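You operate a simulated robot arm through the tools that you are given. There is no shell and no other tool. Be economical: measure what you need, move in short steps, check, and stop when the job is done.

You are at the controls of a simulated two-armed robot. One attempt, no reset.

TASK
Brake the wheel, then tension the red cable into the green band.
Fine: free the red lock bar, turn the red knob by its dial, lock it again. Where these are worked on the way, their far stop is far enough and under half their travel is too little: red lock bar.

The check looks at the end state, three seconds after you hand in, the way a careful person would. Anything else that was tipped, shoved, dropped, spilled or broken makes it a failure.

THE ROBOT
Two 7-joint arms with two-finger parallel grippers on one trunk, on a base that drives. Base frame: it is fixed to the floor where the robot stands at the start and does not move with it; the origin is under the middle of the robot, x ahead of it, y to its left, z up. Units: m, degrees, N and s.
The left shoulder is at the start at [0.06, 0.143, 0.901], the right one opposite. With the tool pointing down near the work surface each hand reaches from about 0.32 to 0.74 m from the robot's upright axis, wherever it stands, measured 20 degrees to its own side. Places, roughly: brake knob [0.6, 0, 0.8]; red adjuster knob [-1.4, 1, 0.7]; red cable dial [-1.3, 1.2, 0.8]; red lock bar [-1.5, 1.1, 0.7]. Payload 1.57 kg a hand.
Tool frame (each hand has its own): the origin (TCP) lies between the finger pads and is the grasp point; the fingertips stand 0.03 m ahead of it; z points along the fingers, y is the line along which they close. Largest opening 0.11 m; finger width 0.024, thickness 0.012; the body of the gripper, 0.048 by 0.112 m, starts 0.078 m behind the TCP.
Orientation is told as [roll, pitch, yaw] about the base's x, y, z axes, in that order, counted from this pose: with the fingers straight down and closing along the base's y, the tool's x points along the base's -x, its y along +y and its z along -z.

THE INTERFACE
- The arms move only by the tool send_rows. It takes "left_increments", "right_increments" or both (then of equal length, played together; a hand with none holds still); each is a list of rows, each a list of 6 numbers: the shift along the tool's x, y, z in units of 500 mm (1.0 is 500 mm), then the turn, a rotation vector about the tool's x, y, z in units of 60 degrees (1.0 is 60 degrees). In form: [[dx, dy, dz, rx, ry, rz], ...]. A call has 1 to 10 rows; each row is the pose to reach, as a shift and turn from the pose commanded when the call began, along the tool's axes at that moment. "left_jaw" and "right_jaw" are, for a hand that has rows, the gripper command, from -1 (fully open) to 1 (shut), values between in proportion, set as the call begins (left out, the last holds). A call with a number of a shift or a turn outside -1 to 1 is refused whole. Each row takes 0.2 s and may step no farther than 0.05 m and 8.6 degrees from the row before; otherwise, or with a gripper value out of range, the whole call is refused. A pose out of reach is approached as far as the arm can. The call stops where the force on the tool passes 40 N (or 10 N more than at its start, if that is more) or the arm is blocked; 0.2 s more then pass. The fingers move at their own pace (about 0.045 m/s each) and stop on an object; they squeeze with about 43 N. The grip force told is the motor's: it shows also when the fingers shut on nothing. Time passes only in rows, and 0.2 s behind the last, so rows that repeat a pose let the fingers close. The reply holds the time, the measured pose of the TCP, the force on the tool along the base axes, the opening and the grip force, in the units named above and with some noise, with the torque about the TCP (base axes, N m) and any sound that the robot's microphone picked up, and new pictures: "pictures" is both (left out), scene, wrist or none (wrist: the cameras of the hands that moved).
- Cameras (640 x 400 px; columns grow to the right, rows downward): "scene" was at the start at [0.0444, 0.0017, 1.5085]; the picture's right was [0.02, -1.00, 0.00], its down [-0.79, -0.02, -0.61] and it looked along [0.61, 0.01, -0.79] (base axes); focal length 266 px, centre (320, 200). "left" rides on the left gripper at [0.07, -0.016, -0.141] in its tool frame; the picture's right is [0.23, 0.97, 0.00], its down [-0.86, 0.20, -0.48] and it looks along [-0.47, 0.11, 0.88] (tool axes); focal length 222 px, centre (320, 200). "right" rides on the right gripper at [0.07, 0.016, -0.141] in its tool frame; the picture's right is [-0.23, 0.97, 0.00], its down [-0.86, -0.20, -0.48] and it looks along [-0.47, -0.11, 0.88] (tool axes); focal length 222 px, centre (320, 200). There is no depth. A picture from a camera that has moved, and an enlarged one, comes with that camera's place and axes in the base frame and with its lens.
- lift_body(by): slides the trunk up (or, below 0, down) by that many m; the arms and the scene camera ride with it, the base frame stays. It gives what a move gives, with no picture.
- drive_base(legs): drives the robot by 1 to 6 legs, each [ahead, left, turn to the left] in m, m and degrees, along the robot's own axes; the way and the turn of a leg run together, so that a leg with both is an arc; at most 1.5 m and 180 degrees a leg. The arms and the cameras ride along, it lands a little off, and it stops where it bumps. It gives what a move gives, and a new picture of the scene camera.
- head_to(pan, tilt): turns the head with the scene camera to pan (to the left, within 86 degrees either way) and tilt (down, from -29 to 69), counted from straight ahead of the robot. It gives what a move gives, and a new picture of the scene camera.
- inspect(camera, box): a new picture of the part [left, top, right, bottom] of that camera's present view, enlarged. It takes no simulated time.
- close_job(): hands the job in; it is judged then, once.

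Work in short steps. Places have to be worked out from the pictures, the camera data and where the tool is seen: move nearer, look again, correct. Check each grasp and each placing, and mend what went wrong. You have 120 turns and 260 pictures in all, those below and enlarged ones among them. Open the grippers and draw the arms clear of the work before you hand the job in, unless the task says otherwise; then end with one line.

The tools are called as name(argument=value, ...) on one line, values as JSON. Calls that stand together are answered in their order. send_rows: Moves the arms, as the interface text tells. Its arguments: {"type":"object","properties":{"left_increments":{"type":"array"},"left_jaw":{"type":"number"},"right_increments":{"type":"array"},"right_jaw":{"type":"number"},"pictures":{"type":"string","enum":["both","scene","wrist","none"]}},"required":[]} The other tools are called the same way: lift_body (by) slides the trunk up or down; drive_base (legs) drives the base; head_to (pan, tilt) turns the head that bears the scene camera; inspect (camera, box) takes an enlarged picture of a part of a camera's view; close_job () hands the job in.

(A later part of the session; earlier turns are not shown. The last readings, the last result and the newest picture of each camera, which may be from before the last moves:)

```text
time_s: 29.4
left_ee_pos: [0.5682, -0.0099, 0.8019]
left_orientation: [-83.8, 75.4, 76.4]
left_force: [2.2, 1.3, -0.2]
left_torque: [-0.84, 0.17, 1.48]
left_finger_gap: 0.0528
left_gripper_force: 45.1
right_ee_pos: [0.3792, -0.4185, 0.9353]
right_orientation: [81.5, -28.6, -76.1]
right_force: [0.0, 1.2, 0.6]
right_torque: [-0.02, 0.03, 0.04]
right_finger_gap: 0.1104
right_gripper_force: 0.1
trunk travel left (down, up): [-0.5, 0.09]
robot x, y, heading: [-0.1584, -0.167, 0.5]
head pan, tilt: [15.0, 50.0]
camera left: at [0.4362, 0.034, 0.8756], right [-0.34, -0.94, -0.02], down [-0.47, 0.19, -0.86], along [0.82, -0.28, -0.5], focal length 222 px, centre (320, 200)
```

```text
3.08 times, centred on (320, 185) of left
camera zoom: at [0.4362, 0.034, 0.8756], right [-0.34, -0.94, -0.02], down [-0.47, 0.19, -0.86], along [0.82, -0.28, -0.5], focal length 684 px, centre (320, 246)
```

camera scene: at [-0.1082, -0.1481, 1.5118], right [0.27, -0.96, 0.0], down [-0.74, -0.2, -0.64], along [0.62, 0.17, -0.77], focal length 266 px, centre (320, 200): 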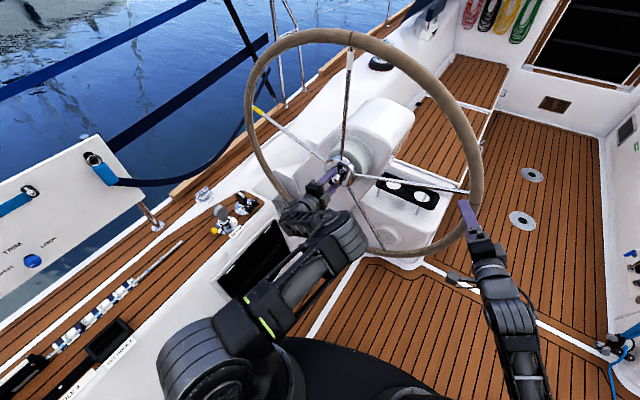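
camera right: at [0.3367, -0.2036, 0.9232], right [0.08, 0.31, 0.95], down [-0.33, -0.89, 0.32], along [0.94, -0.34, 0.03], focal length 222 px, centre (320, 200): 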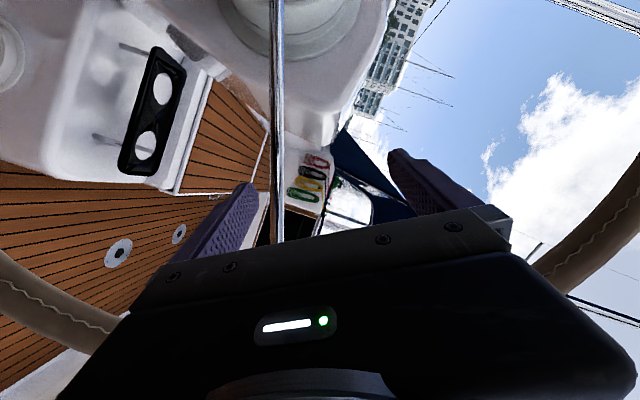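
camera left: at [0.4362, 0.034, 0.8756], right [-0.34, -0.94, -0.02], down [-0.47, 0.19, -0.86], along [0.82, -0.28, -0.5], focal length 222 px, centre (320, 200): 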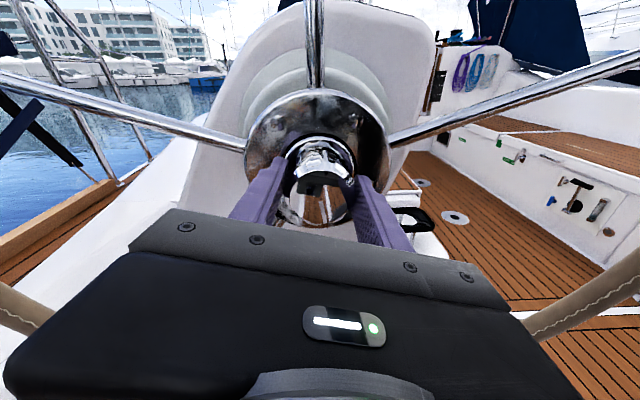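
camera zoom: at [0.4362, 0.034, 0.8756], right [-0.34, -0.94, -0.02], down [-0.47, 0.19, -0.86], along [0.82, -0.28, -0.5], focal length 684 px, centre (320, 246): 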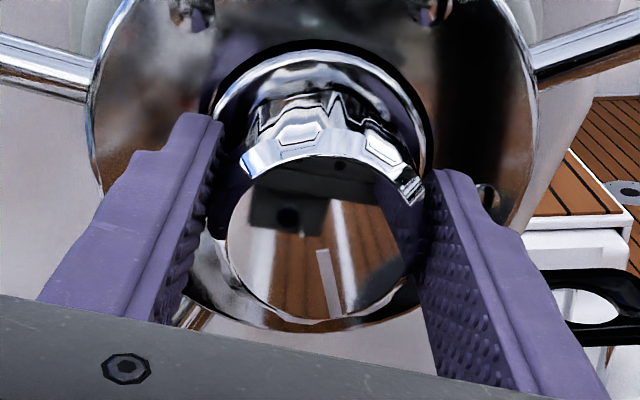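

The last 23° slipped against a stop (torque rise, pointer lagging): the brake is on at about half a turn. I open and back straight off.

send_rows(left_increments=[[0, 0, 0, 0, 0, 0], [0, 0, 0, 0, 0, 0], [0, 0, 0, 0, 0, 0], [0, 0, -0.05, 0, 0, 0], [0, 0, -0.1, 0, 0, 0], [0, 0, -0.18, 0, 0, 0]], left_jaw=-1, pictures="wrist")

inspect(camera="left", box=[260, 100, 380, 230])

```text
time_s: 30.8
left_ee_pos: [0.5169, -0.0077, 0.8084]
left_orientation: [-82.0, 75.3, 78.7]
left_force: [0.5, 0.1, -0.1]
left_torque: [0.04, 0.02, 0.0]
left_finger_gap: 0.11
left_gripper_force: 0.1
left hand out of reach, approached as far as the arm can: row 5, 6
right_ee_pos: [0.3787, -0.4184, 0.936]
right_orientation: [81.5, -28.5, -76.2]
right_force: [-0.6, 0.6, -0.8]
right_torque: [0.04, 0.01, -0.01]
right_finger_gap: 0.1101
right_gripper_force: 0.1
trunk travel left (down, up): [-0.5, 0.09]
robot x, y, heading: [-0.151, -0.1709, 0.3]
head pan, tilt: [15.0, 50.0]
camera left: at [0.3855, 0.0341, 0.8835], right [-0.32, -0.95, -0.02], down [-0.47, 0.18, -0.86], along [0.82, -0.27, -0.51], focal length 222 px, centre (320, 200)
```

left: 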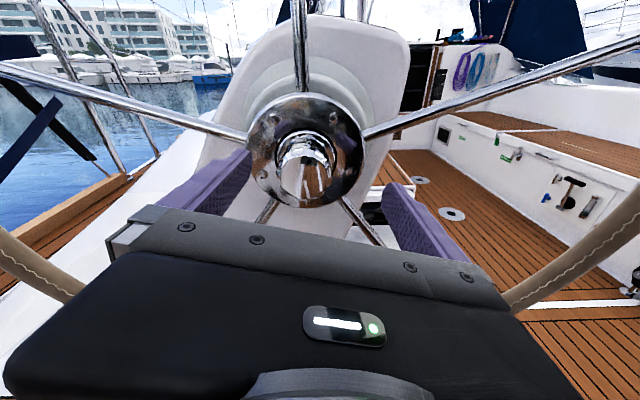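

```text
3.08 times, centred on (320, 165) of left
camera zoom: at [0.3855, 0.0341, 0.8835], right [-0.32, -0.95, -0.02], down [-0.47, 0.18, -0.86], along [0.82, -0.27, -0.51], focal length 684 px, centre (320, 308)
```

zoom: 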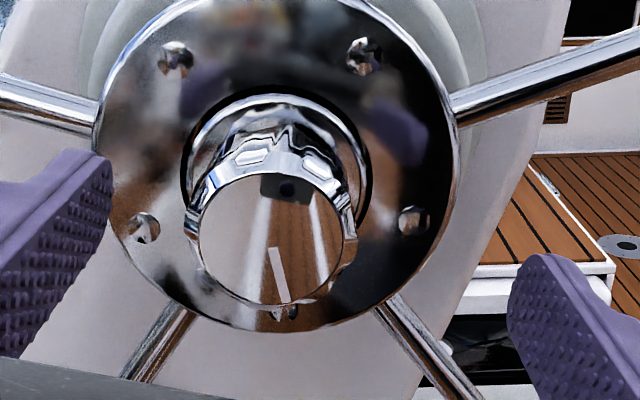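

The brake pointer now sits about 180° from its start and stays. Now I back away from the wheel and look toward the red station behind to port.

drive_base(legs=[[-0.3, 0, 0]])

head_to(pan=86, tilt=35)

```text
time_s: 32.8
left_ee_pos: [0.22, -0.006, 0.8093]
left_orientation: [-82.1, 75.4, 79.2]
left_force: [0.0, 0.4, 0.9]
left_torque: [0.0, 0.02, 0.02]
left_finger_gap: 0.1101
left_gripper_force: 0.0
right_ee_pos: [0.0848, -0.4174, 0.9357]
right_orientation: [81.5, -28.6, -75.8]
right_force: [-0.6, 0.2, 0.0]
right_torque: [-0.01, 0.0, 0.02]
right_finger_gap: 0.1099
right_gripper_force: 0.0
trunk travel left (down, up): [-0.5, 0.09]
robot x, y, heading: [-0.4533, -0.1725, 0.8]
head pan, tilt: [15.0, 50.0]
camera scene: at [-0.4061, -0.1509, 1.512], right [0.27, -0.96, 0.0], down [-0.74, -0.21, -0.64], along [0.62, 0.18, -0.77], focal length 266 px, centre (320, 200)
```

scene: 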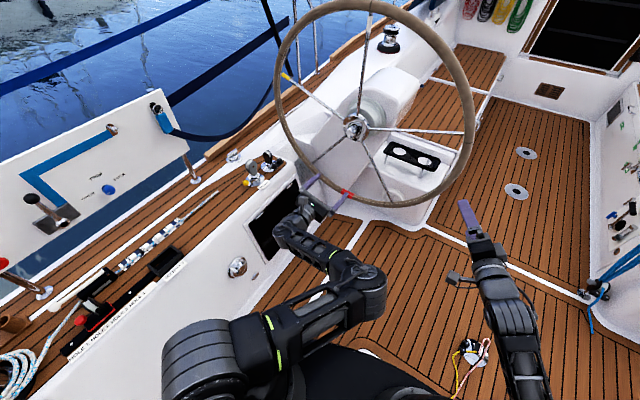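

```text
time_s: 34.3
left_ee_pos: [0.2201, -0.0054, 0.8078]
left_orientation: [-81.9, 75.4, 79.3]
left_force: [-1.3, -0.2, 0.0]
left_torque: [0.0, 0.01, 0.03]
left_finger_gap: 0.1097
left_gripper_force: 0.0
right_ee_pos: [0.0849, -0.4174, 0.9355]
right_orientation: [81.6, -28.6, -75.6]
right_force: [0.7, 0.6, 0.3]
right_torque: [0.04, -0.01, 0.01]
right_finger_gap: 0.1099
right_gripper_force: 0.0
trunk travel left (down, up): [-0.5, 0.09]
robot x, y, heading: [-0.4554, -0.173, 0.7]
head pan, tilt: [85.9, 35.0]
camera scene: at [-0.4746, -0.084, 1.5337], right [1.0, -0.06, 0.0], down [-0.03, -0.57, -0.82], along [0.05, 0.82, -0.57], focal length 266 px, centre (320, 200)
```

scene: 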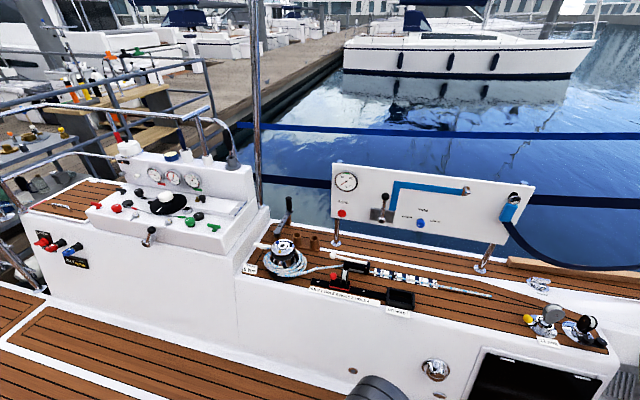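

The red station is the console at the aft port corner with three gauges. Enlarging it.

inspect(camera="scene", box=[80, 130, 260, 250])

```text
3.33 times, centred on (170, 190) of scene
camera zoom: at [-0.4746, -0.084, 1.5337], right [1.0, -0.06, 0.0], down [-0.03, -0.57, -0.82], along [0.05, 0.82, -0.57], focal length 886 px, centre (820, 233)
```

zoom: 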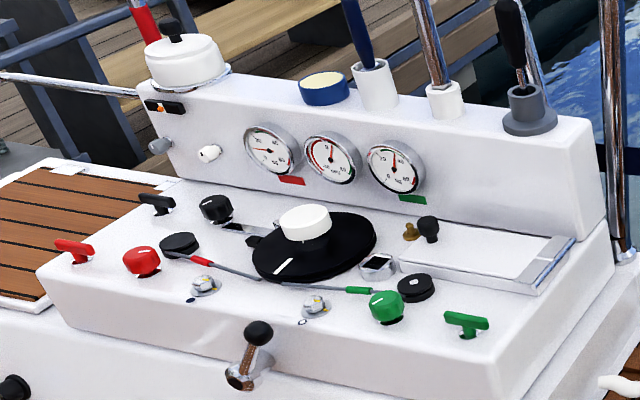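

The red T-bar, red knob and red-tagged gauge are at the console's left end. I turn the robot left 90° and check the way aft.

drive_base(legs=[[0, 0, 90]])

head_to(pan=65, tilt=50)

```text
time_s: 38.4
left_ee_pos: [-0.5959, 0.5034, 0.8077]
left_orientation: [-82.1, 75.4, 167.8]
left_force: [-0.1, 0.9, -0.2]
left_torque: [-0.02, 0.04, 0.0]
left_finger_gap: 0.1101
left_gripper_force: 0.1
right_ee_pos: [-0.1886, 0.3545, 0.9351]
right_orientation: [81.5, -28.6, 12.8]
right_force: [0.0, -0.5, 0.2]
right_torque: [0.03, -0.04, 0.0]
right_finger_gap: 0.11
right_gripper_force: 0.0
trunk travel left (down, up): [-0.5, 0.09]
robot x, y, heading: [-0.4485, -0.1679, 89.1]
head pan, tilt: [85.9, 35.0]
camera scene: at [-0.5377, -0.1939, 1.5337], right [0.08, 1.0, 0.0], down [0.57, -0.05, -0.82], along [-0.82, 0.07, -0.57], focal length 266 px, centre (320, 200)
```

scene: 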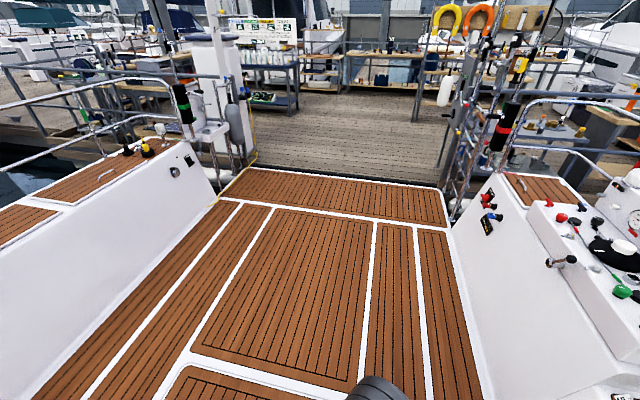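

```text
time_s: 39.3
left_ee_pos: [-0.5968, 0.5029, 0.8078]
left_orientation: [-82.1, 75.4, 167.8]
left_force: [-0.8, 0.4, -0.5]
left_torque: [-0.06, 0.01, 0.03]
left_finger_gap: 0.1101
left_gripper_force: 0.1
right_ee_pos: [-0.1889, 0.3546, 0.9354]
right_orientation: [81.6, -28.6, 12.7]
right_force: [0.2, 0.6, 0.3]
right_torque: [-0.01, 0.0, -0.01]
right_finger_gap: 0.11
right_gripper_force: 0.1
trunk travel left (down, up): [-0.5, 0.09]
robot x, y, heading: [-0.4484, -0.1731, 89.6]
head pan, tilt: [65.0, 50.0]
camera scene: at [-0.5194, -0.1679, 1.512], right [0.43, 0.9, 0.0], down [0.69, -0.33, -0.64], along [-0.58, 0.28, -0.77], focal length 266 px, centre (320, 200)
```

scene: 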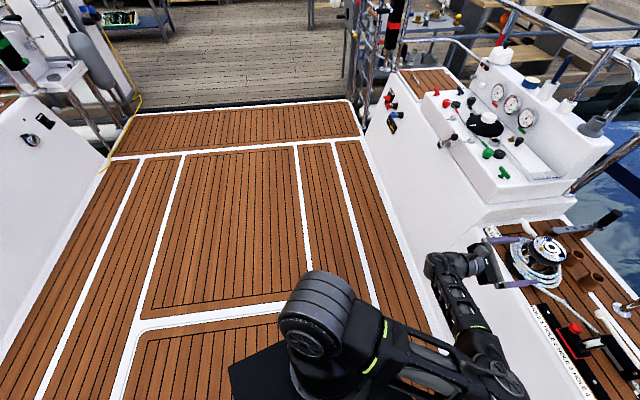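

The deck aft is clear. I strafe left 0.8 m to stand before the red controls.

drive_base(legs=[[0, 0.8, 0]])

head_to(pan=15, tilt=45)

```text
time_s: 43.5
left_ee_pos: [-1.3916, 0.5132, 0.8074]
left_orientation: [-82.0, 75.5, 167.8]
left_force: [0.4, -0.2, 0.2]
left_torque: [-0.02, -0.01, 0.01]
left_finger_gap: 0.1099
left_gripper_force: 0.1
right_ee_pos: [-0.9848, 0.3657, 0.9358]
right_orientation: [81.5, -28.6, 12.7]
right_force: [-0.2, -0.8, 2.1]
right_torque: [0.03, 0.01, -0.01]
right_finger_gap: 0.1103
right_gripper_force: 0.0
trunk travel left (down, up): [-0.5, 0.09]
robot x, y, heading: [-1.2444, -0.1617, 89.2]
head pan, tilt: [65.0, 50.0]
camera scene: at [-1.3155, -0.1579, 1.5119], right [0.43, 0.9, 0.0], down [0.69, -0.33, -0.64], along [-0.58, 0.28, -0.77], focal length 266 px, centre (320, 200)
```

scene: 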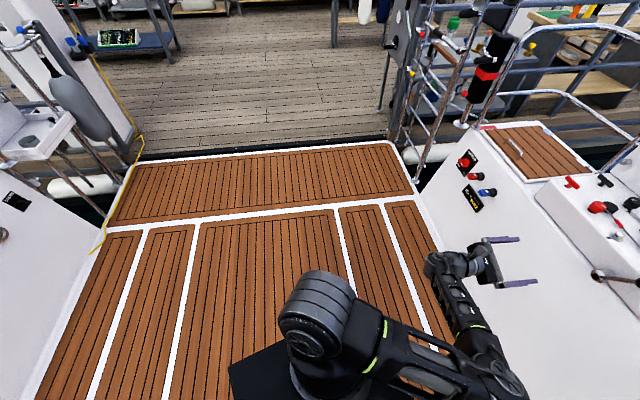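

```text
time_s: 44.7
left_ee_pos: [-1.3922, 0.5125, 0.8075]
left_orientation: [-82.1, 75.6, 167.7]
left_force: [-0.2, 0.1, -0.6]
left_torque: [-0.02, 0.01, 0.0]
left_finger_gap: 0.1097
left_gripper_force: 0.0
right_ee_pos: [-0.9841, 0.3662, 0.9351]
right_orientation: [81.5, -28.4, 12.7]
right_force: [0.2, 0.2, 0.2]
right_torque: [0.0, 0.0, -0.01]
right_finger_gap: 0.11
right_gripper_force: 0.2
trunk travel left (down, up): [-0.5, 0.09]
robot x, y, heading: [-1.2467, -0.1621, 89.3]
head pan, tilt: [15.0, 45.0]
camera scene: at [-1.266, -0.1126, 1.5188], right [0.97, 0.25, 0.0], down [0.17, -0.69, -0.71], along [-0.17, 0.69, -0.71], focal length 266 px, centre (320, 200)
```

scene: 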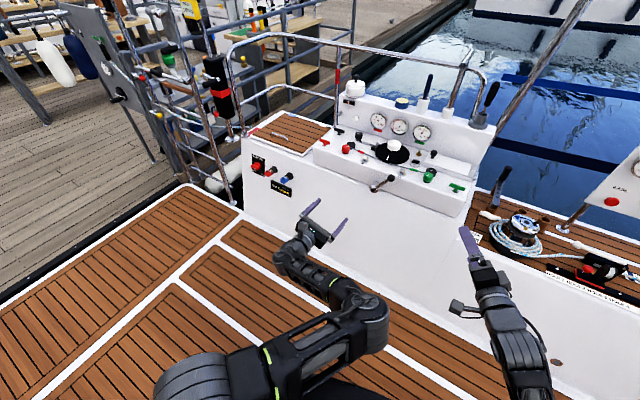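

Console well in view. I unwind the left hand's roll (it was turned about 195°) and return the right hand to pointing down.

send_rows(left_increments=[[0, 0, 0, 0, 0, -0.14], [0, 0, 0, 0, 0, -0.28], [0, 0, 0, 0, 0, -0.42], [0, 0, 0, 0, 0, -0.56], [0, 0, 0, 0, 0, -0.7], [0, 0, 0, 0, 0, -0.84], [0, 0, 0, 0, 0, -0.98]], right_increments=[[0, 0, 0, 0, 0, -0.14], [0, 0, 0, 0, 0, -0.28], [0, 0, 0, 0, 0, -0.42], [0, 0, 0, 0, 0, -0.56], [0, 0, 0, 0, 0, -0.7], [0, 0, 0, 0, 0, -0.84], [0, 0, 0, 0, 0, -0.98]], pictures="none")

send_rows(left_increments=[[0, 0, 0, 0, 0, -0.14], [0, 0, 0, 0, 0, -0.28], [0, 0, 0, 0, 0, -0.42], [0, 0, 0, 0, 0, -0.56], [0, 0, 0, 0, 0, -0.7], [0, 0, 0, 0, 0, -0.84], [0, 0, 0, 0, 0, -0.98]], right_increments=[[0, 0, 0, 0, 0.1, 0], [0, 0, 0, 0, 0.2, 0], [0, 0, 0, 0, 0.3, 0], [0, 0, 0, 0, 0.4, 0], [0, 0, 0, 0, 0.5, 0], [0, 0, 0, 0, 0.6, 0], [0, 0, 0, 0, 0.7, 0]], pictures="none")

send_rows(left_increments=[[0, 0, 0, 0, 0, -0.14], [0, 0, 0, 0, 0, -0.28], [0, 0, 0, 0, 0, -0.42], [0, 0, 0, 0, 0, -0.56], [0, 0, 0, 0, 0, -0.7], [0, 0, 0, 0, 0, -0.84], [0, 0, 0, 0, 0, -0.98]], right_increments=[[0, 0, 0, 0, 0.1, 0], [0, 0, 0, 0, 0.2, 0], [0, 0, 0, 0, 0.3, 0], [0, 0, 0, 0, 0.4, 0], [0, 0, 0, 0, 0.5, 0], [0, 0, 0, 0, 0.6, 0], [0, 0, 0, 0, 0.7, 0]], pictures="scene")

```text
time_s: 46.3
left_ee_pos: [-1.3931, 0.5113, 0.8084]
left_orientation: [87.1, 45.4, -22.1]
left_force: [1.3, -0.2, -0.2]
left_torque: [-0.02, 0.0, 0.01]
left_finger_gap: 0.1099
left_gripper_force: 0.2
right_ee_pos: [-0.9856, 0.3659, 0.9347]
right_orientation: [16.6, -82.2, 81.9]
right_force: [0.7, -0.3, -0.3]
right_torque: [-0.02, 0.0, 0.0]
right_finger_gap: 0.1101
right_gripper_force: 0.0
trunk travel left (down, up): [-0.5, 0.09]
robot x, y, heading: [-1.2463, -0.1597, 89.6]
head pan, tilt: [15.0, 45.0]
```

```text
time_s: 47.9
left_ee_pos: [-1.3911, 0.5127, 0.8083]
left_orientation: [87.9, -13.3, -19.6]
left_force: [-0.4, 0.3, 0.8]
left_torque: [0.0, -0.04, 0.05]
left_finger_gap: 0.1098
left_gripper_force: 0.1
right_ee_pos: [-0.9845, 0.3658, 0.9354]
right_orientation: [3.1, -40.4, 96.2]
right_force: [0.3, -1.0, -0.9]
right_torque: [-0.04, -0.01, 0.0]
right_finger_gap: 0.1101
right_gripper_force: 0.1
trunk travel left (down, up): [-0.5, 0.09]
robot x, y, heading: [-1.2473, -0.1591, 89.3]
head pan, tilt: [15.0, 45.0]
```

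```text
time_s: 49.5
left_ee_pos: [-1.3938, 0.5133, 0.8078]
left_orientation: [83.4, -72.0, -13.7]
left_force: [-0.7, -0.3, 0.5]
left_torque: [0.0, 0.02, 0.01]
left_finger_gap: 0.11
left_gripper_force: 0.1
right_ee_pos: [-0.9837, 0.3656, 0.9355]
right_orientation: [2.3, 1.6, 98.3]
right_force: [0.6, -0.2, -0.5]
right_torque: [0.0, 0.0, 0.01]
right_finger_gap: 0.11
right_gripper_force: 0.1
trunk travel left (down, up): [-0.5, 0.09]
robot x, y, heading: [-1.2443, -0.1581, 89.1]
head pan, tilt: [15.0, 45.0]
camera scene: at [-1.2662, -0.1121, 1.5188], right [0.97, 0.25, 0.0], down [0.17, -0.69, -0.71], along [-0.17, 0.69, -0.71], focal length 266 px, centre (320, 200)
```

scene: 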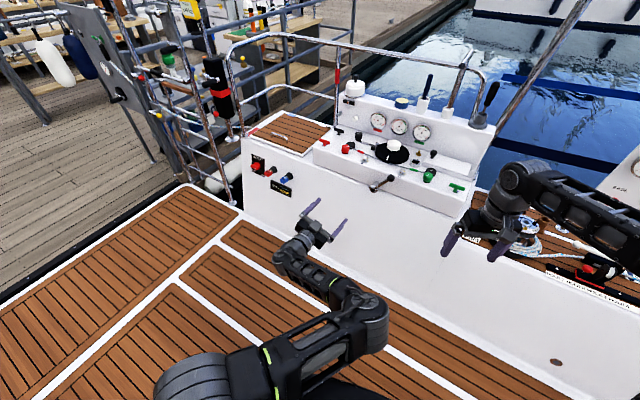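

Right hand is pointing down. Now I finish the left roll, raise it, and pitch it to point down.

send_rows(left_increments=[[-0.06, 0, 0, 0, 0, -0.1], [-0.12, 0, 0, 0, 0, -0.2], [-0.18, 0, 0, 0, 0, -0.3], [-0.24, 0, 0, 0, 0, -0.3]], pictures="none")

send_rows(left_increments=[[-0.05, 0, 0, 0, 0.12, 0], [-0.1, 0, 0, 0, 0.25, 0], [-0.12, 0, 0, 0, 0.37, 0], [-0.14, 0, 0, 0, 0.5, 0], [-0.14, 0, 0, 0, 0.62, 0], [-0.14, 0, 0, 0, 0.75, 0]], pictures="none")

send_rows(left_increments=[[0, 0, 0, 0, 0.12, 0], [0, 0, 0, 0, 0.25, 0], [0, 0, 0, 0, 0.37, 0], [0, 0, 0, 0, 0.5, 0], [0, 0, 0, 0, 0.62, 0], [0, 0, 0, 0, 0.75, 0]], pictures="scene")

```text
time_s: 50.5
left_ee_pos: [-1.3562, 0.5013, 0.9202]
left_orientation: [-1.5, -88.0, 71.6]
left_force: [0.2, -0.1, -0.2]
left_torque: [0.01, -0.01, -0.02]
left_finger_gap: 0.1099
left_gripper_force: 0.0
right_ee_pos: [-0.9841, 0.3648, 0.9353]
right_orientation: [2.4, 1.5, 98.2]
right_force: [-1.1, -0.2, 0.3]
right_torque: [0.0, 0.01, 0.0]
right_finger_gap: 0.1098
right_gripper_force: 0.1
trunk travel left (down, up): [-0.5, 0.09]
robot x, y, heading: [-1.2443, -0.1607, 89.3]
head pan, tilt: [15.0, 45.0]
```

```text
time_s: 51.9
left_ee_pos: [-1.3526, 0.5053, 0.9931]
left_orientation: [0.0, -43.1, 70.0]
left_force: [0.5, 0.0, -0.2]
left_torque: [-0.03, -0.01, 0.01]
left_finger_gap: 0.1101
left_gripper_force: 0.2
right_ee_pos: [-0.9839, 0.3654, 0.935]
right_orientation: [2.5, 1.5, 98.3]
right_force: [0.1, -0.2, -0.4]
right_torque: [0.0, 0.01, 0.0]
right_finger_gap: 0.1099
right_gripper_force: 0.1
trunk travel left (down, up): [-0.5, 0.09]
robot x, y, heading: [-1.2436, -0.1599, 89.5]
head pan, tilt: [15.0, 45.0]
```

```text
time_s: 53.3
left_ee_pos: [-1.3542, 0.5065, 0.9927]
left_orientation: [0.1, -5.8, 70.1]
left_force: [-0.4, -0.4, -0.8]
left_torque: [0.0, 0.02, 0.0]
left_finger_gap: 0.1099
left_gripper_force: 0.0
left hand out of reach, approached as far as the arm can: row 6
right_ee_pos: [-0.9839, 0.365, 0.9358]
right_orientation: [2.4, 1.4, 98.3]
right_force: [-0.6, -0.1, 0.3]
right_torque: [0.0, 0.03, 0.0]
right_finger_gap: 0.1102
right_gripper_force: 0.1
trunk travel left (down, up): [-0.5, 0.09]
robot x, y, heading: [-1.2489, -0.1658, 89.2]
head pan, tilt: [15.0, 45.0]
camera scene: at [-1.2649, -0.1124, 1.5189], right [0.97, 0.25, 0.0], down [0.17, -0.69, -0.71], along [-0.17, 0.69, -0.71], focal length 266 px, centre (320, 200)
```

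scene: 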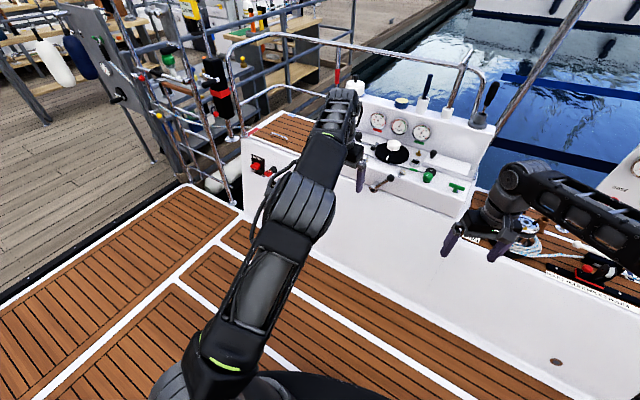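

Left hand points down. I drive ahead 0.38 m toward the console.

drive_base(legs=[[0.38, 0, 0]])

head_to(pan=15, tilt=50)

inspect(camera="left", box=[0, 0, 640, 400])

```text
time_s: 55.7
left_ee_pos: [-1.3618, 0.8737, 0.9931]
left_orientation: [0.0, -5.8, 70.7]
left_force: [-0.3, 0.8, -0.7]
left_torque: [-0.06, 0.02, 0.02]
left_finger_gap: 0.1098
left_gripper_force: 0.1
right_ee_pos: [-0.9889, 0.7353, 0.9358]
right_orientation: [2.4, 1.5, 99.0]
right_force: [0.5, 0.8, 0.1]
right_torque: [0.0, 0.01, -0.04]
right_finger_gap: 0.11
right_gripper_force: 0.1
trunk travel left (down, up): [-0.5, 0.09]
robot x, y, heading: [-1.2404, 0.2027, 89.9]
head pan, tilt: [15.0, 45.0]
camera scene: at [-1.264, 0.2557, 1.5188], right [0.97, 0.26, 0.0], down [0.18, -0.68, -0.71], along [-0.18, 0.68, -0.71], focal length 266 px, centre (320, 200)
```

scene: 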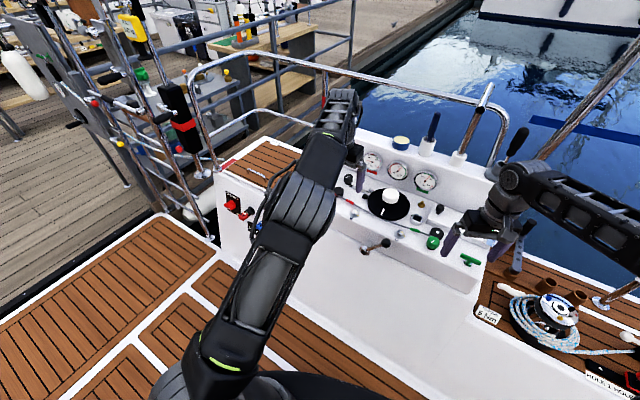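

```text
time_s: 56.3
left_ee_pos: [-1.3599, 0.873, 0.992]
left_orientation: [-0.1, -5.7, 70.7]
left_force: [1.2, 0.7, 0.5]
left_torque: [0.0, -0.01, 0.01]
left_finger_gap: 0.1102
left_gripper_force: 0.1
right_ee_pos: [-0.9894, 0.7351, 0.9367]
right_orientation: [2.4, 1.5, 99.1]
right_force: [-0.3, -0.3, -0.4]
right_torque: [-0.04, 0.0, -0.02]
right_finger_gap: 0.1099
right_gripper_force: 0.0
trunk travel left (down, up): [-0.5, 0.09]
robot x, y, heading: [-1.2413, 0.2048, 90.3]
head pan, tilt: [15.0, 50.0]
camera scene: at [-1.2629, 0.2506, 1.512], right [0.97, 0.26, 0.0], down [0.2, -0.74, -0.64], along [-0.17, 0.62, -0.77], focal length 266 px, centre (320, 200)
```

scene: 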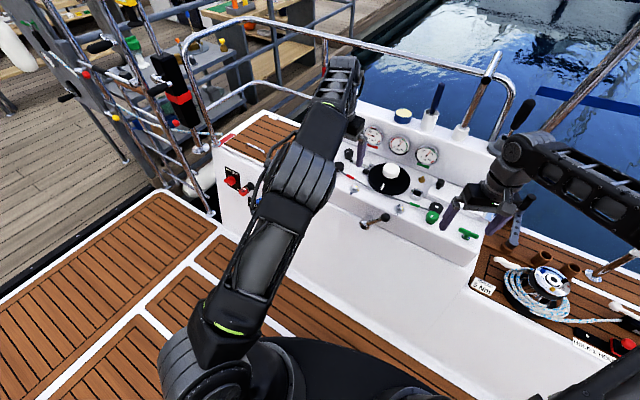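

```text
1.00 times, centred on (320, 200) of left (not enlarged: the box is as wide or as high as the picture)
camera zoom: at [-1.3728, 0.7869, 1.1247], right [-0.99, 0.11, -0.02], down [0.08, 0.82, 0.56], along [0.08, 0.56, -0.83], focal length 222 px, centre (320, 200)
```

zoom: 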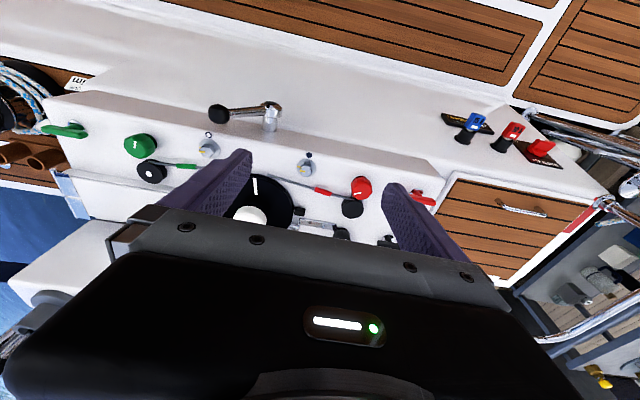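

The left wrist camera sees the red knob and red T-bar. Enlarging them.

inspect(camera="left", box=[280, 140, 440, 260])

inspect(camera="scene", box=[330, 120, 490, 240])

```text
3.33 times, centred on (360, 200) of left
camera zoom: at [-1.3728, 0.7869, 1.1247], right [-0.99, 0.11, -0.02], down [0.08, 0.82, 0.56], along [0.08, 0.56, -0.83], focal length 740 px, centre (187, 200)
```

zoom: 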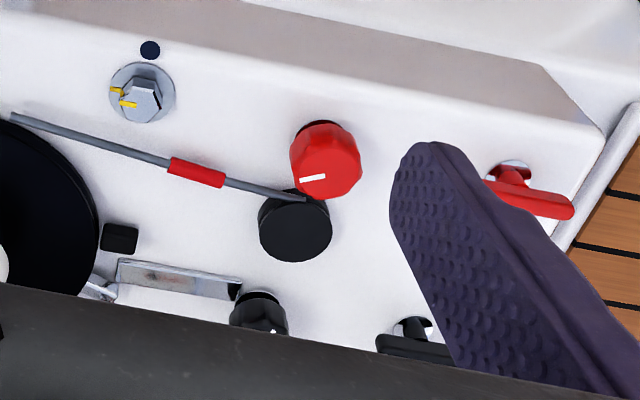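

```text
3.33 times, centred on (410, 180) of scene
camera zoom: at [-1.2629, 0.2506, 1.512], right [0.97, 0.26, 0.0], down [0.2, -0.74, -0.64], along [-0.17, 0.62, -0.77], focal length 886 px, centre (20, 267)
```

zoom: 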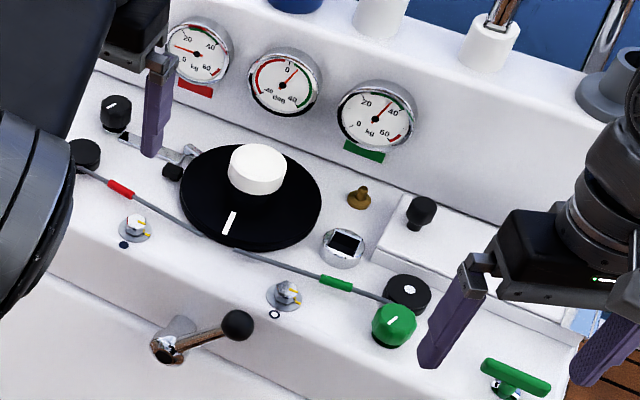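

I shift the left hand left/forward for an unobstructed view of knob and bar.

send_rows(left_increments=[[-0.05, 0.07, 0, 0, 0.05, 0], [-0.1, 0.14, 0, 0, 0.095, 0], [-0.14, 0.2, 0, 0, 0.095, 0]], pictures="wrist")

inspect(camera="left", box=[200, 60, 400, 200])

```text
time_s: 57.1
left_ee_pos: [-1.3602, 0.8726, 0.9928]
left_orientation: [0.0, -5.8, 70.6]
left_force: [0.2, -0.4, 0.2]
left_torque: [-0.01, 0.02, 0.0]
left_finger_gap: 0.1097
left_gripper_force: 0.1
left hand out of reach, approached as far as the arm can: row 1, 2, 3
right_ee_pos: [-0.9902, 0.735, 0.9357]
right_orientation: [2.4, 1.5, 99.0]
right_force: [-0.7, 0.4, 0.5]
right_torque: [0.0, 0.01, 0.03]
right_finger_gap: 0.1101
right_gripper_force: 0.0
trunk travel left (down, up): [-0.5, 0.09]
robot x, y, heading: [-1.2427, 0.2057, 90.1]
head pan, tilt: [15.0, 50.0]
camera left: at [-1.3728, 0.7869, 1.1246], right [-0.99, 0.11, -0.02], down [0.08, 0.82, 0.56], along [0.08, 0.56, -0.83], focal length 222 px, centre (320, 200)
```

left: 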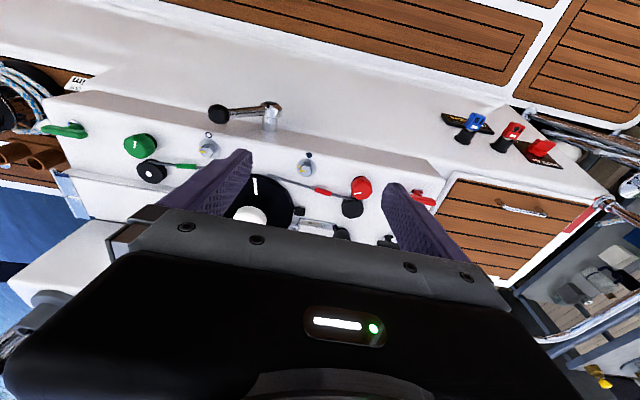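

```text
2.86 times, centred on (300, 130) of left
camera zoom: at [-1.3728, 0.7869, 1.1246], right [-0.99, 0.11, -0.02], down [0.08, 0.82, 0.56], along [0.08, 0.56, -0.83], focal length 635 px, centre (377, 400)
```

zoom: 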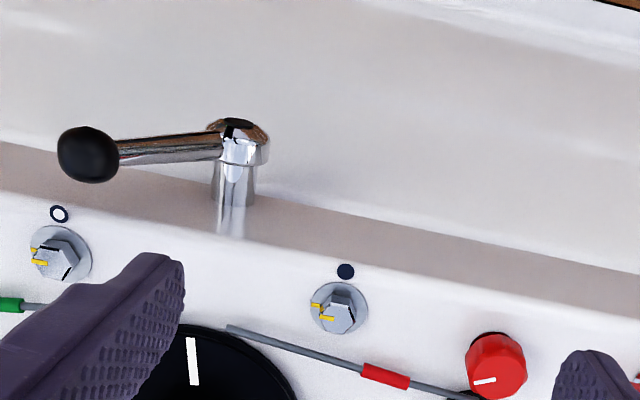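

The arm is at its reach limit. I move the base closer: left 0.2 m, then ahead 0.15 m.

drive_base(legs=[[0, 0.2, 0], [0.15, 0, 0]])

inspect(camera="left", box=[0, 0, 640, 400])

```text
time_s: 59.7
left_ee_pos: [-1.5538, 1.0251, 0.9915]
left_orientation: [0.0, -5.7, 70.8]
left_force: [-0.5, 0.2, -0.4]
left_torque: [-0.01, 0.01, -0.02]
left_finger_gap: 0.1101
left_gripper_force: 0.0
right_ee_pos: [-1.182, 0.8877, 0.9354]
right_orientation: [2.4, 1.5, 99.1]
right_force: [0.0, 0.1, -0.2]
right_torque: [-0.06, -0.03, 0.0]
right_finger_gap: 0.1099
right_gripper_force: 0.0
trunk travel left (down, up): [-0.5, 0.09]
robot x, y, heading: [-1.4347, 0.3559, 90.2]
head pan, tilt: [15.0, 50.0]
camera scene: at [-1.4561, 0.4037, 1.5119], right [0.97, 0.26, 0.0], down [0.2, -0.74, -0.64], along [-0.17, 0.62, -0.77], focal length 266 px, centre (320, 200)
```

scene: 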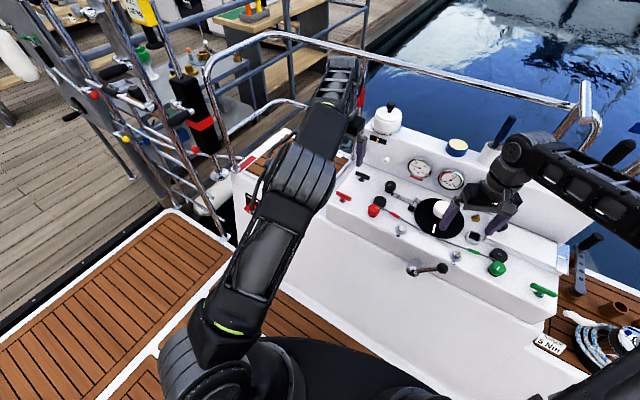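

```text
1.00 times, centred on (320, 200) of left (not enlarged: the box is as wide or as high as the picture)
camera zoom: at [-1.5664, 0.9395, 1.1239], right [-0.99, 0.11, -0.02], down [0.08, 0.82, 0.56], along [0.08, 0.56, -0.83], focal length 222 px, centre (320, 200)
```

zoom: 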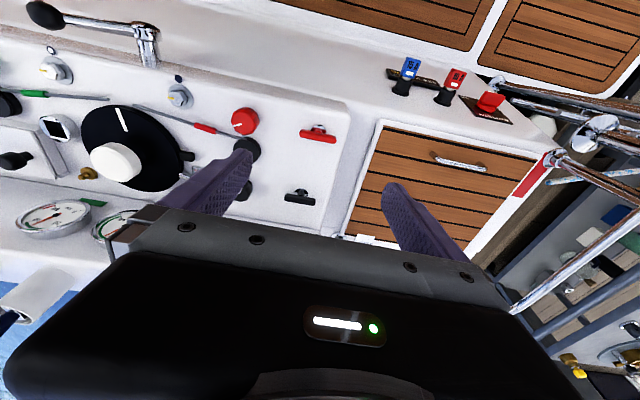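

Now bar and knob are clear in both views. Enlarging for triangulation and the gauge reading.

inspect(camera="left", box=[210, 90, 350, 210])

inspect(camera="scene", box=[320, 140, 480, 240])

```text
3.33 times, centred on (280, 150) of left
camera zoom: at [-1.5664, 0.9395, 1.1239], right [-0.99, 0.11, -0.02], down [0.08, 0.82, 0.56], along [0.08, 0.56, -0.83], focal length 740 px, centre (453, 367)
```

zoom: 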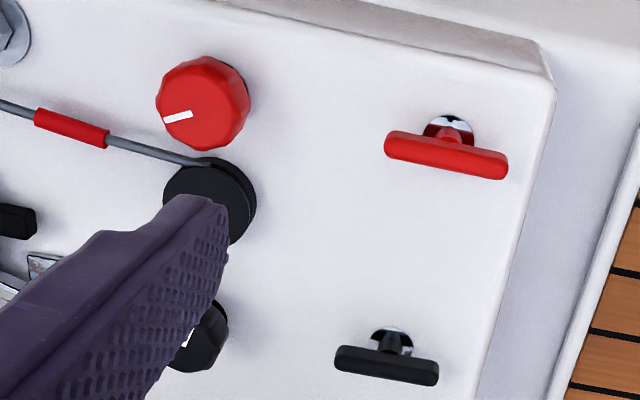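

```text
4.00 times, centred on (400, 190) of scene
camera zoom: at [-1.4561, 0.4037, 1.5119], right [0.97, 0.26, 0.0], down [0.2, -0.74, -0.64], along [-0.17, 0.62, -0.77], focal length 1064 px, centre (0, 240)
```

zoom: 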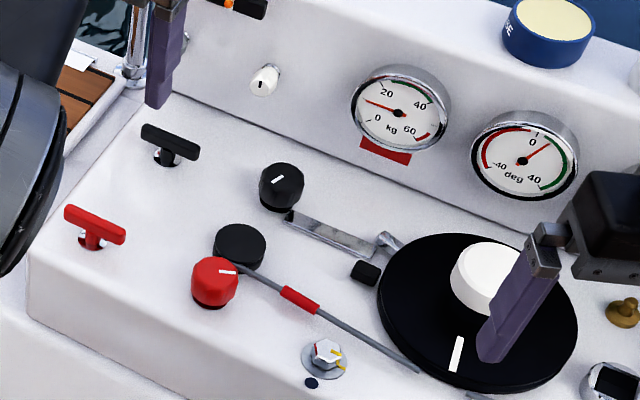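

Lock bar centre ≈ [-1.542, 1.064, 0.745], knob top ≈ [-1.426, 1.024, 0.765]. I read the red gauge.

inspect(camera="scene", box=[400, 150, 440, 185])

```text
11.43 times, centred on (420, 168) of scene
camera zoom: at [-1.4561, 0.4037, 1.5119], right [0.97, 0.26, 0.0], down [0.2, -0.74, -0.64], along [-0.17, 0.62, -0.77], focal length 3039 px, centre (-823, 571)
```

zoom: 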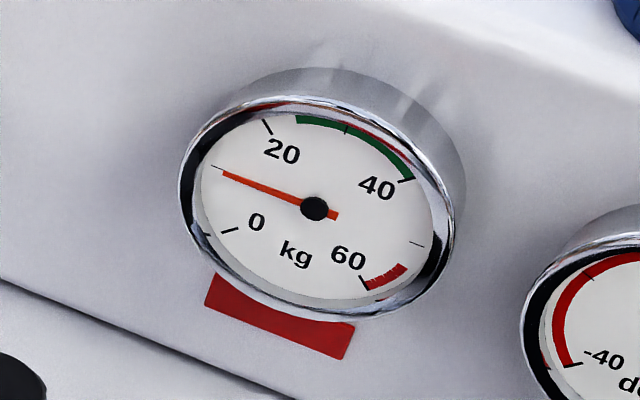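

The gauge reads ~10 kg; the green band spans ~24–40, so I aim for ~32. I nudge the base 5 cm closer and turn the left hand so its fingers straddle the bar.

drive_base(legs=[[0.05, 0, 0]])

send_rows(left_increments=[[0, 0, 0, 0, 0.03, 0.12], [0, 0, 0, 0, 0.06, 0.24], [0, 0, 0, 0, 0.09, 0.36], [0, 0, 0, 0, 0.09, 0.48], [0, 0, 0, 0, 0.09, 0.6], [0, 0, 0, 0, 0.09, 0.72]], left_jaw=-0.3, pictures="none")

send_rows(left_increments=[[0, 0, 0, 0, 0, 0.12], [0, 0, 0, 0, 0, 0.24], [0, 0, 0, 0, 0, 0.36], [0, 0, 0, 0, 0, 0.48], [0, 0, 0, 0, 0, 0.6], [0, 0, 0, 0, 0, 0.72]], pictures="both")

```text
time_s: 60.6
left_ee_pos: [-1.5536, 1.0748, 0.9906]
left_orientation: [0.0, -5.7, 70.7]
left_force: [0.6, 0.1, -0.7]
left_torque: [-0.03, 0.01, -0.01]
left_finger_gap: 0.11
left_gripper_force: 0.0
right_ee_pos: [-1.1821, 0.9379, 0.9353]
right_orientation: [2.3, 1.6, 99.0]
right_force: [0.0, 0.2, -0.2]
right_torque: [-0.05, 0.02, 0.04]
right_finger_gap: 0.1099
right_gripper_force: 0.1
trunk travel left (down, up): [-0.5, 0.09]
robot x, y, heading: [-1.4375, 0.4074, 89.9]
head pan, tilt: [15.0, 50.0]
camera scene: at [-1.4561, 0.4537, 1.5118], right [0.97, 0.26, 0.0], down [0.2, -0.74, -0.64], along [-0.17, 0.62, -0.77], focal length 266 px, centre (320, 200)
```

scene: 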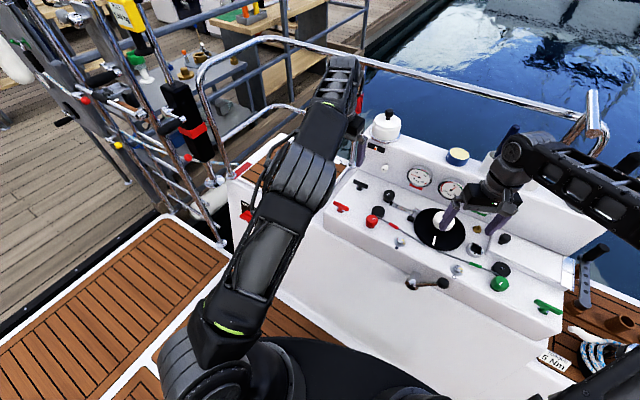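

```text
time_s: 62.0
left_ee_pos: [-1.5634, 1.0312, 1.032]
left_orientation: [3.2, -2.4, 42.3]
left_force: [-0.3, 0.6, 0.6]
left_torque: [-0.01, -0.04, 0.02]
left_finger_gap: 0.0715
left_gripper_force: 0.1
left hand out of reach, approached as far as the arm can: row 1, 2, 3, 4, 5, 6
right_ee_pos: [-1.1822, 0.9383, 0.9361]
right_orientation: [2.4, 1.5, 99.1]
right_force: [-0.7, 0.1, 0.6]
right_torque: [-0.03, -0.02, -0.01]
right_finger_gap: 0.11
right_gripper_force: 0.1
trunk travel left (down, up): [-0.5, 0.09]
robot x, y, heading: [-1.4377, 0.4083, 89.8]
head pan, tilt: [15.0, 50.0]
```

```text
time_s: 63.4
left_ee_pos: [-1.5598, 1.0312, 1.0348]
left_orientation: [4.2, 0.4, -0.9]
left_force: [-0.4, -0.2, -0.1]
left_torque: [0.03, 0.02, 0.02]
left_finger_gap: 0.0717
left_gripper_force: 0.0
right_ee_pos: [-1.182, 0.9364, 0.9365]
right_orientation: [2.4, 1.5, 99.0]
right_force: [-0.4, 0.4, 0.5]
right_torque: [-0.05, 0.02, -0.02]
right_finger_gap: 0.11
right_gripper_force: 0.0
trunk travel left (down, up): [-0.5, 0.09]
robot x, y, heading: [-1.4356, 0.4063, 89.9]
head pan, tilt: [15.0, 50.0]
camera scene: at [-1.4562, 0.4517, 1.5119], right [0.97, 0.26, 0.0], down [0.2, -0.74, -0.64], along [-0.17, 0.62, -0.77], focal length 266 px, centre (320, 200)
camera left: at [-1.6296, 1.004, 1.1732], right [-0.21, 0.97, 0.07], down [0.86, 0.15, 0.49], along [0.46, 0.17, -0.87], focal length 222 px, centre (320, 200)
```

scene: 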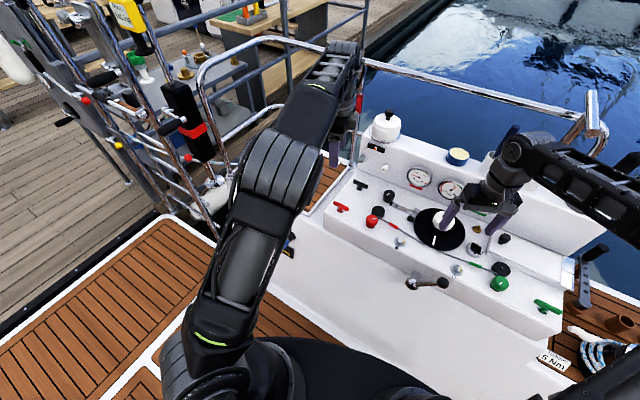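
left: 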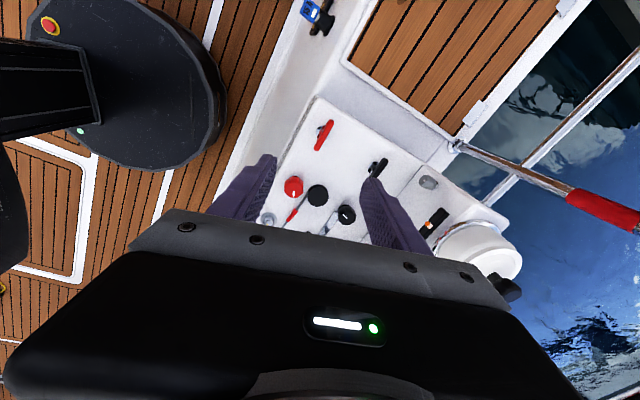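

Straddling view is good. I enlarge the bar to refine its position.

inspect(camera="left", box=[270, 90, 400, 190])

```text
4.00 times, centred on (335, 140) of left
camera zoom: at [-1.6296, 1.004, 1.1732], right [-0.21, 0.97, 0.07], down [0.86, 0.15, 0.49], along [0.46, 0.17, -0.87], focal length 888 px, centre (260, 440)
```

zoom: 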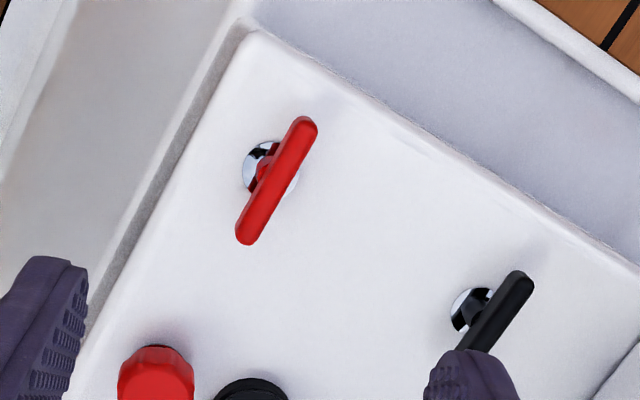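

The position agrees: bar at (-1.542, 1.065, 0.745), direction ~15° off -x. I move to hover above it with yaw -15.

send_rows(left_increments=[[-0.012, 0.012, 0.08, 0.02, 0, 0.08], [-0.024, 0.024, 0.16, 0.04, 0, 0.16], [-0.036, 0.038, 0.24, 0.07, 0, 0.235], [-0.036, 0.038, 0.32, 0.07, 0, 0.235], [-0.036, 0.038, 0.41, 0.07, 0, 0.235]], pictures="wrist")

```text
time_s: 64.6
left_ee_pos: [-1.5439, 1.0648, 0.8338]
left_orientation: [-0.4, 1.0, -14.9]
left_force: [-0.5, 0.3, 0.1]
left_torque: [-0.01, 0.0, 0.01]
left_finger_gap: 0.0715
left_gripper_force: 0.1
right_ee_pos: [-1.1807, 0.9372, 0.936]
right_orientation: [2.4, 1.4, 99.0]
right_force: [0.3, -0.1, 0.1]
right_torque: [-0.02, 0.04, -0.03]
right_finger_gap: 0.11
right_gripper_force: 0.1
trunk travel left (down, up): [-0.5, 0.09]
robot x, y, heading: [-1.4327, 0.4046, 90.0]
head pan, tilt: [15.0, 50.0]
camera left: at [-1.6139, 1.0673, 0.9744], right [0.03, 1.0, 0.0], down [0.89, -0.02, 0.46], along [0.46, -0.02, -0.89], focal length 222 px, centre (320, 200)
```

left: 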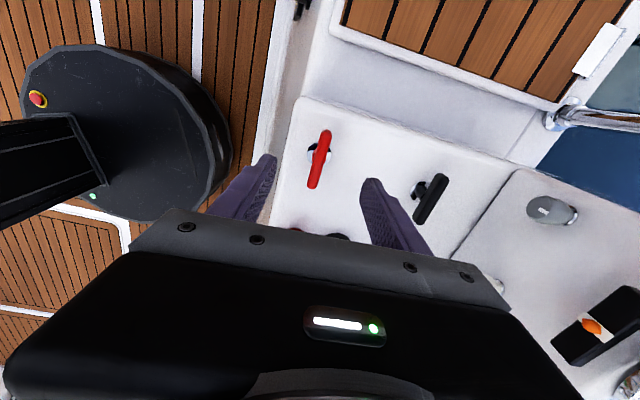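

Aligned. I descend 8 cm and close on the bar.

send_rows(left_increments=[[0, 0, 0.06, 0, 0, 0], [0, 0, 0.12, 0, 0, 0], [0, 0, 0.162, 0, 0, 0]], pictures="none")

send_rows(left_increments=[[0, 0, 0, 0, 0, 0], [0, 0, 0, 0, 0, 0], [0, 0, 0, 0, 0, 0], [0, 0, 0, 0, 0, 0], [0, 0, 0, 0, 0, 0]], left_jaw=1, pictures="wrist")

```text
time_s: 65.4
left_ee_pos: [-1.5451, 1.0637, 0.751]
left_orientation: [-0.4, 1.0, -14.9]
left_force: [-0.2, -0.4, -0.1]
left_torque: [-0.04, -0.03, -0.03]
left_finger_gap: 0.0717
left_gripper_force: 0.0
right_ee_pos: [-1.1817, 0.9376, 0.9368]
right_orientation: [2.5, 1.5, 99.0]
right_force: [0.2, 0.5, 1.2]
right_torque: [-0.01, 0.0, 0.01]
right_finger_gap: 0.1101
right_gripper_force: 0.1
trunk travel left (down, up): [-0.5, 0.09]
robot x, y, heading: [-1.4359, 0.4064, 90.0]
head pan, tilt: [15.0, 50.0]
```

```text
time_s: 66.6
left_ee_pos: [-1.5445, 1.0653, 0.7522]
left_orientation: [-0.2, 0.9, -14.9]
left_force: [2.1, 14.4, -2.6]
left_torque: [0.71, -0.07, 0.11]
left_finger_gap: 0.0158
left_gripper_force: 29.4
right_ee_pos: [-1.1815, 0.9375, 0.9345]
right_orientation: [2.3, 1.5, 99.0]
right_force: [-0.6, 0.0, 0.2]
right_torque: [0.0, -0.02, -0.03]
right_finger_gap: 0.1099
right_gripper_force: 0.2
trunk travel left (down, up): [-0.5, 0.09]
robot x, y, heading: [-1.4355, 0.4065, 90.0]
head pan, tilt: [15.0, 50.0]
camera left: at [-1.6142, 1.0666, 0.8925], right [0.03, 1.0, 0.0], down [0.89, -0.03, 0.46], along [0.46, -0.01, -0.89], focal length 222 px, centre (320, 200)
```

left: 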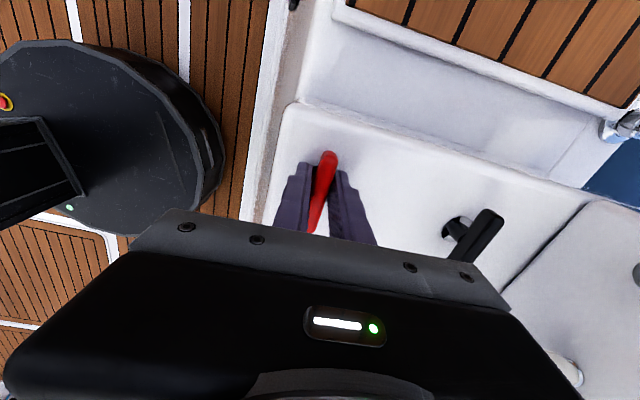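

Bar gripped. I try turning it counter-clockwise (loosen) gently and watch the torque.

send_rows(left_increments=[[0, 0.003, 0, 0, 0, -0.08], [0, 0.003, 0, 0, 0, -0.16], [0, 0.003, 0, 0, 0, -0.25]], pictures="wrist")

```text
time_s: 67.4
left_ee_pos: [-1.5443, 1.0641, 0.7515]
left_orientation: [-0.3, 0.9, 0.2]
left_force: [2.2, -1.3, 4.6]
left_torque: [0.02, -0.84, -0.05]
left_finger_gap: 0.0155
left_gripper_force: 31.3
right_ee_pos: [-1.1815, 0.9361, 0.9362]
right_orientation: [2.4, 1.5, 99.2]
right_force: [0.1, 0.8, -0.4]
right_torque: [0.0, -0.03, -0.02]
right_finger_gap: 0.1102
right_gripper_force: 0.0
trunk travel left (down, up): [-0.5, 0.09]
robot x, y, heading: [-1.4345, 0.4044, 90.0]
head pan, tilt: [15.0, 50.0]
camera left: at [-1.6121, 1.0474, 0.8926], right [-0.23, 0.97, 0.0], down [0.86, 0.2, 0.46], along [0.45, 0.11, -0.89], focal length 222 px, centre (320, 200)
```

left: 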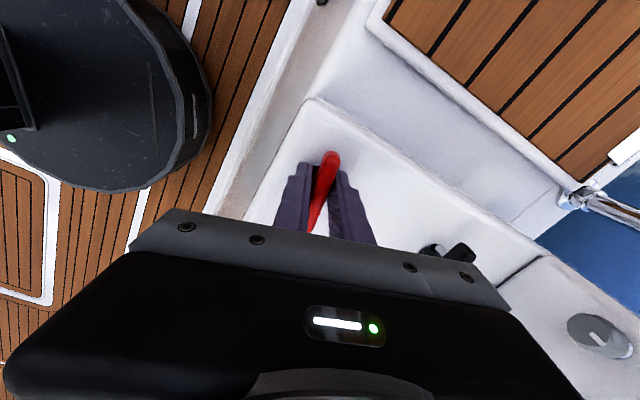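

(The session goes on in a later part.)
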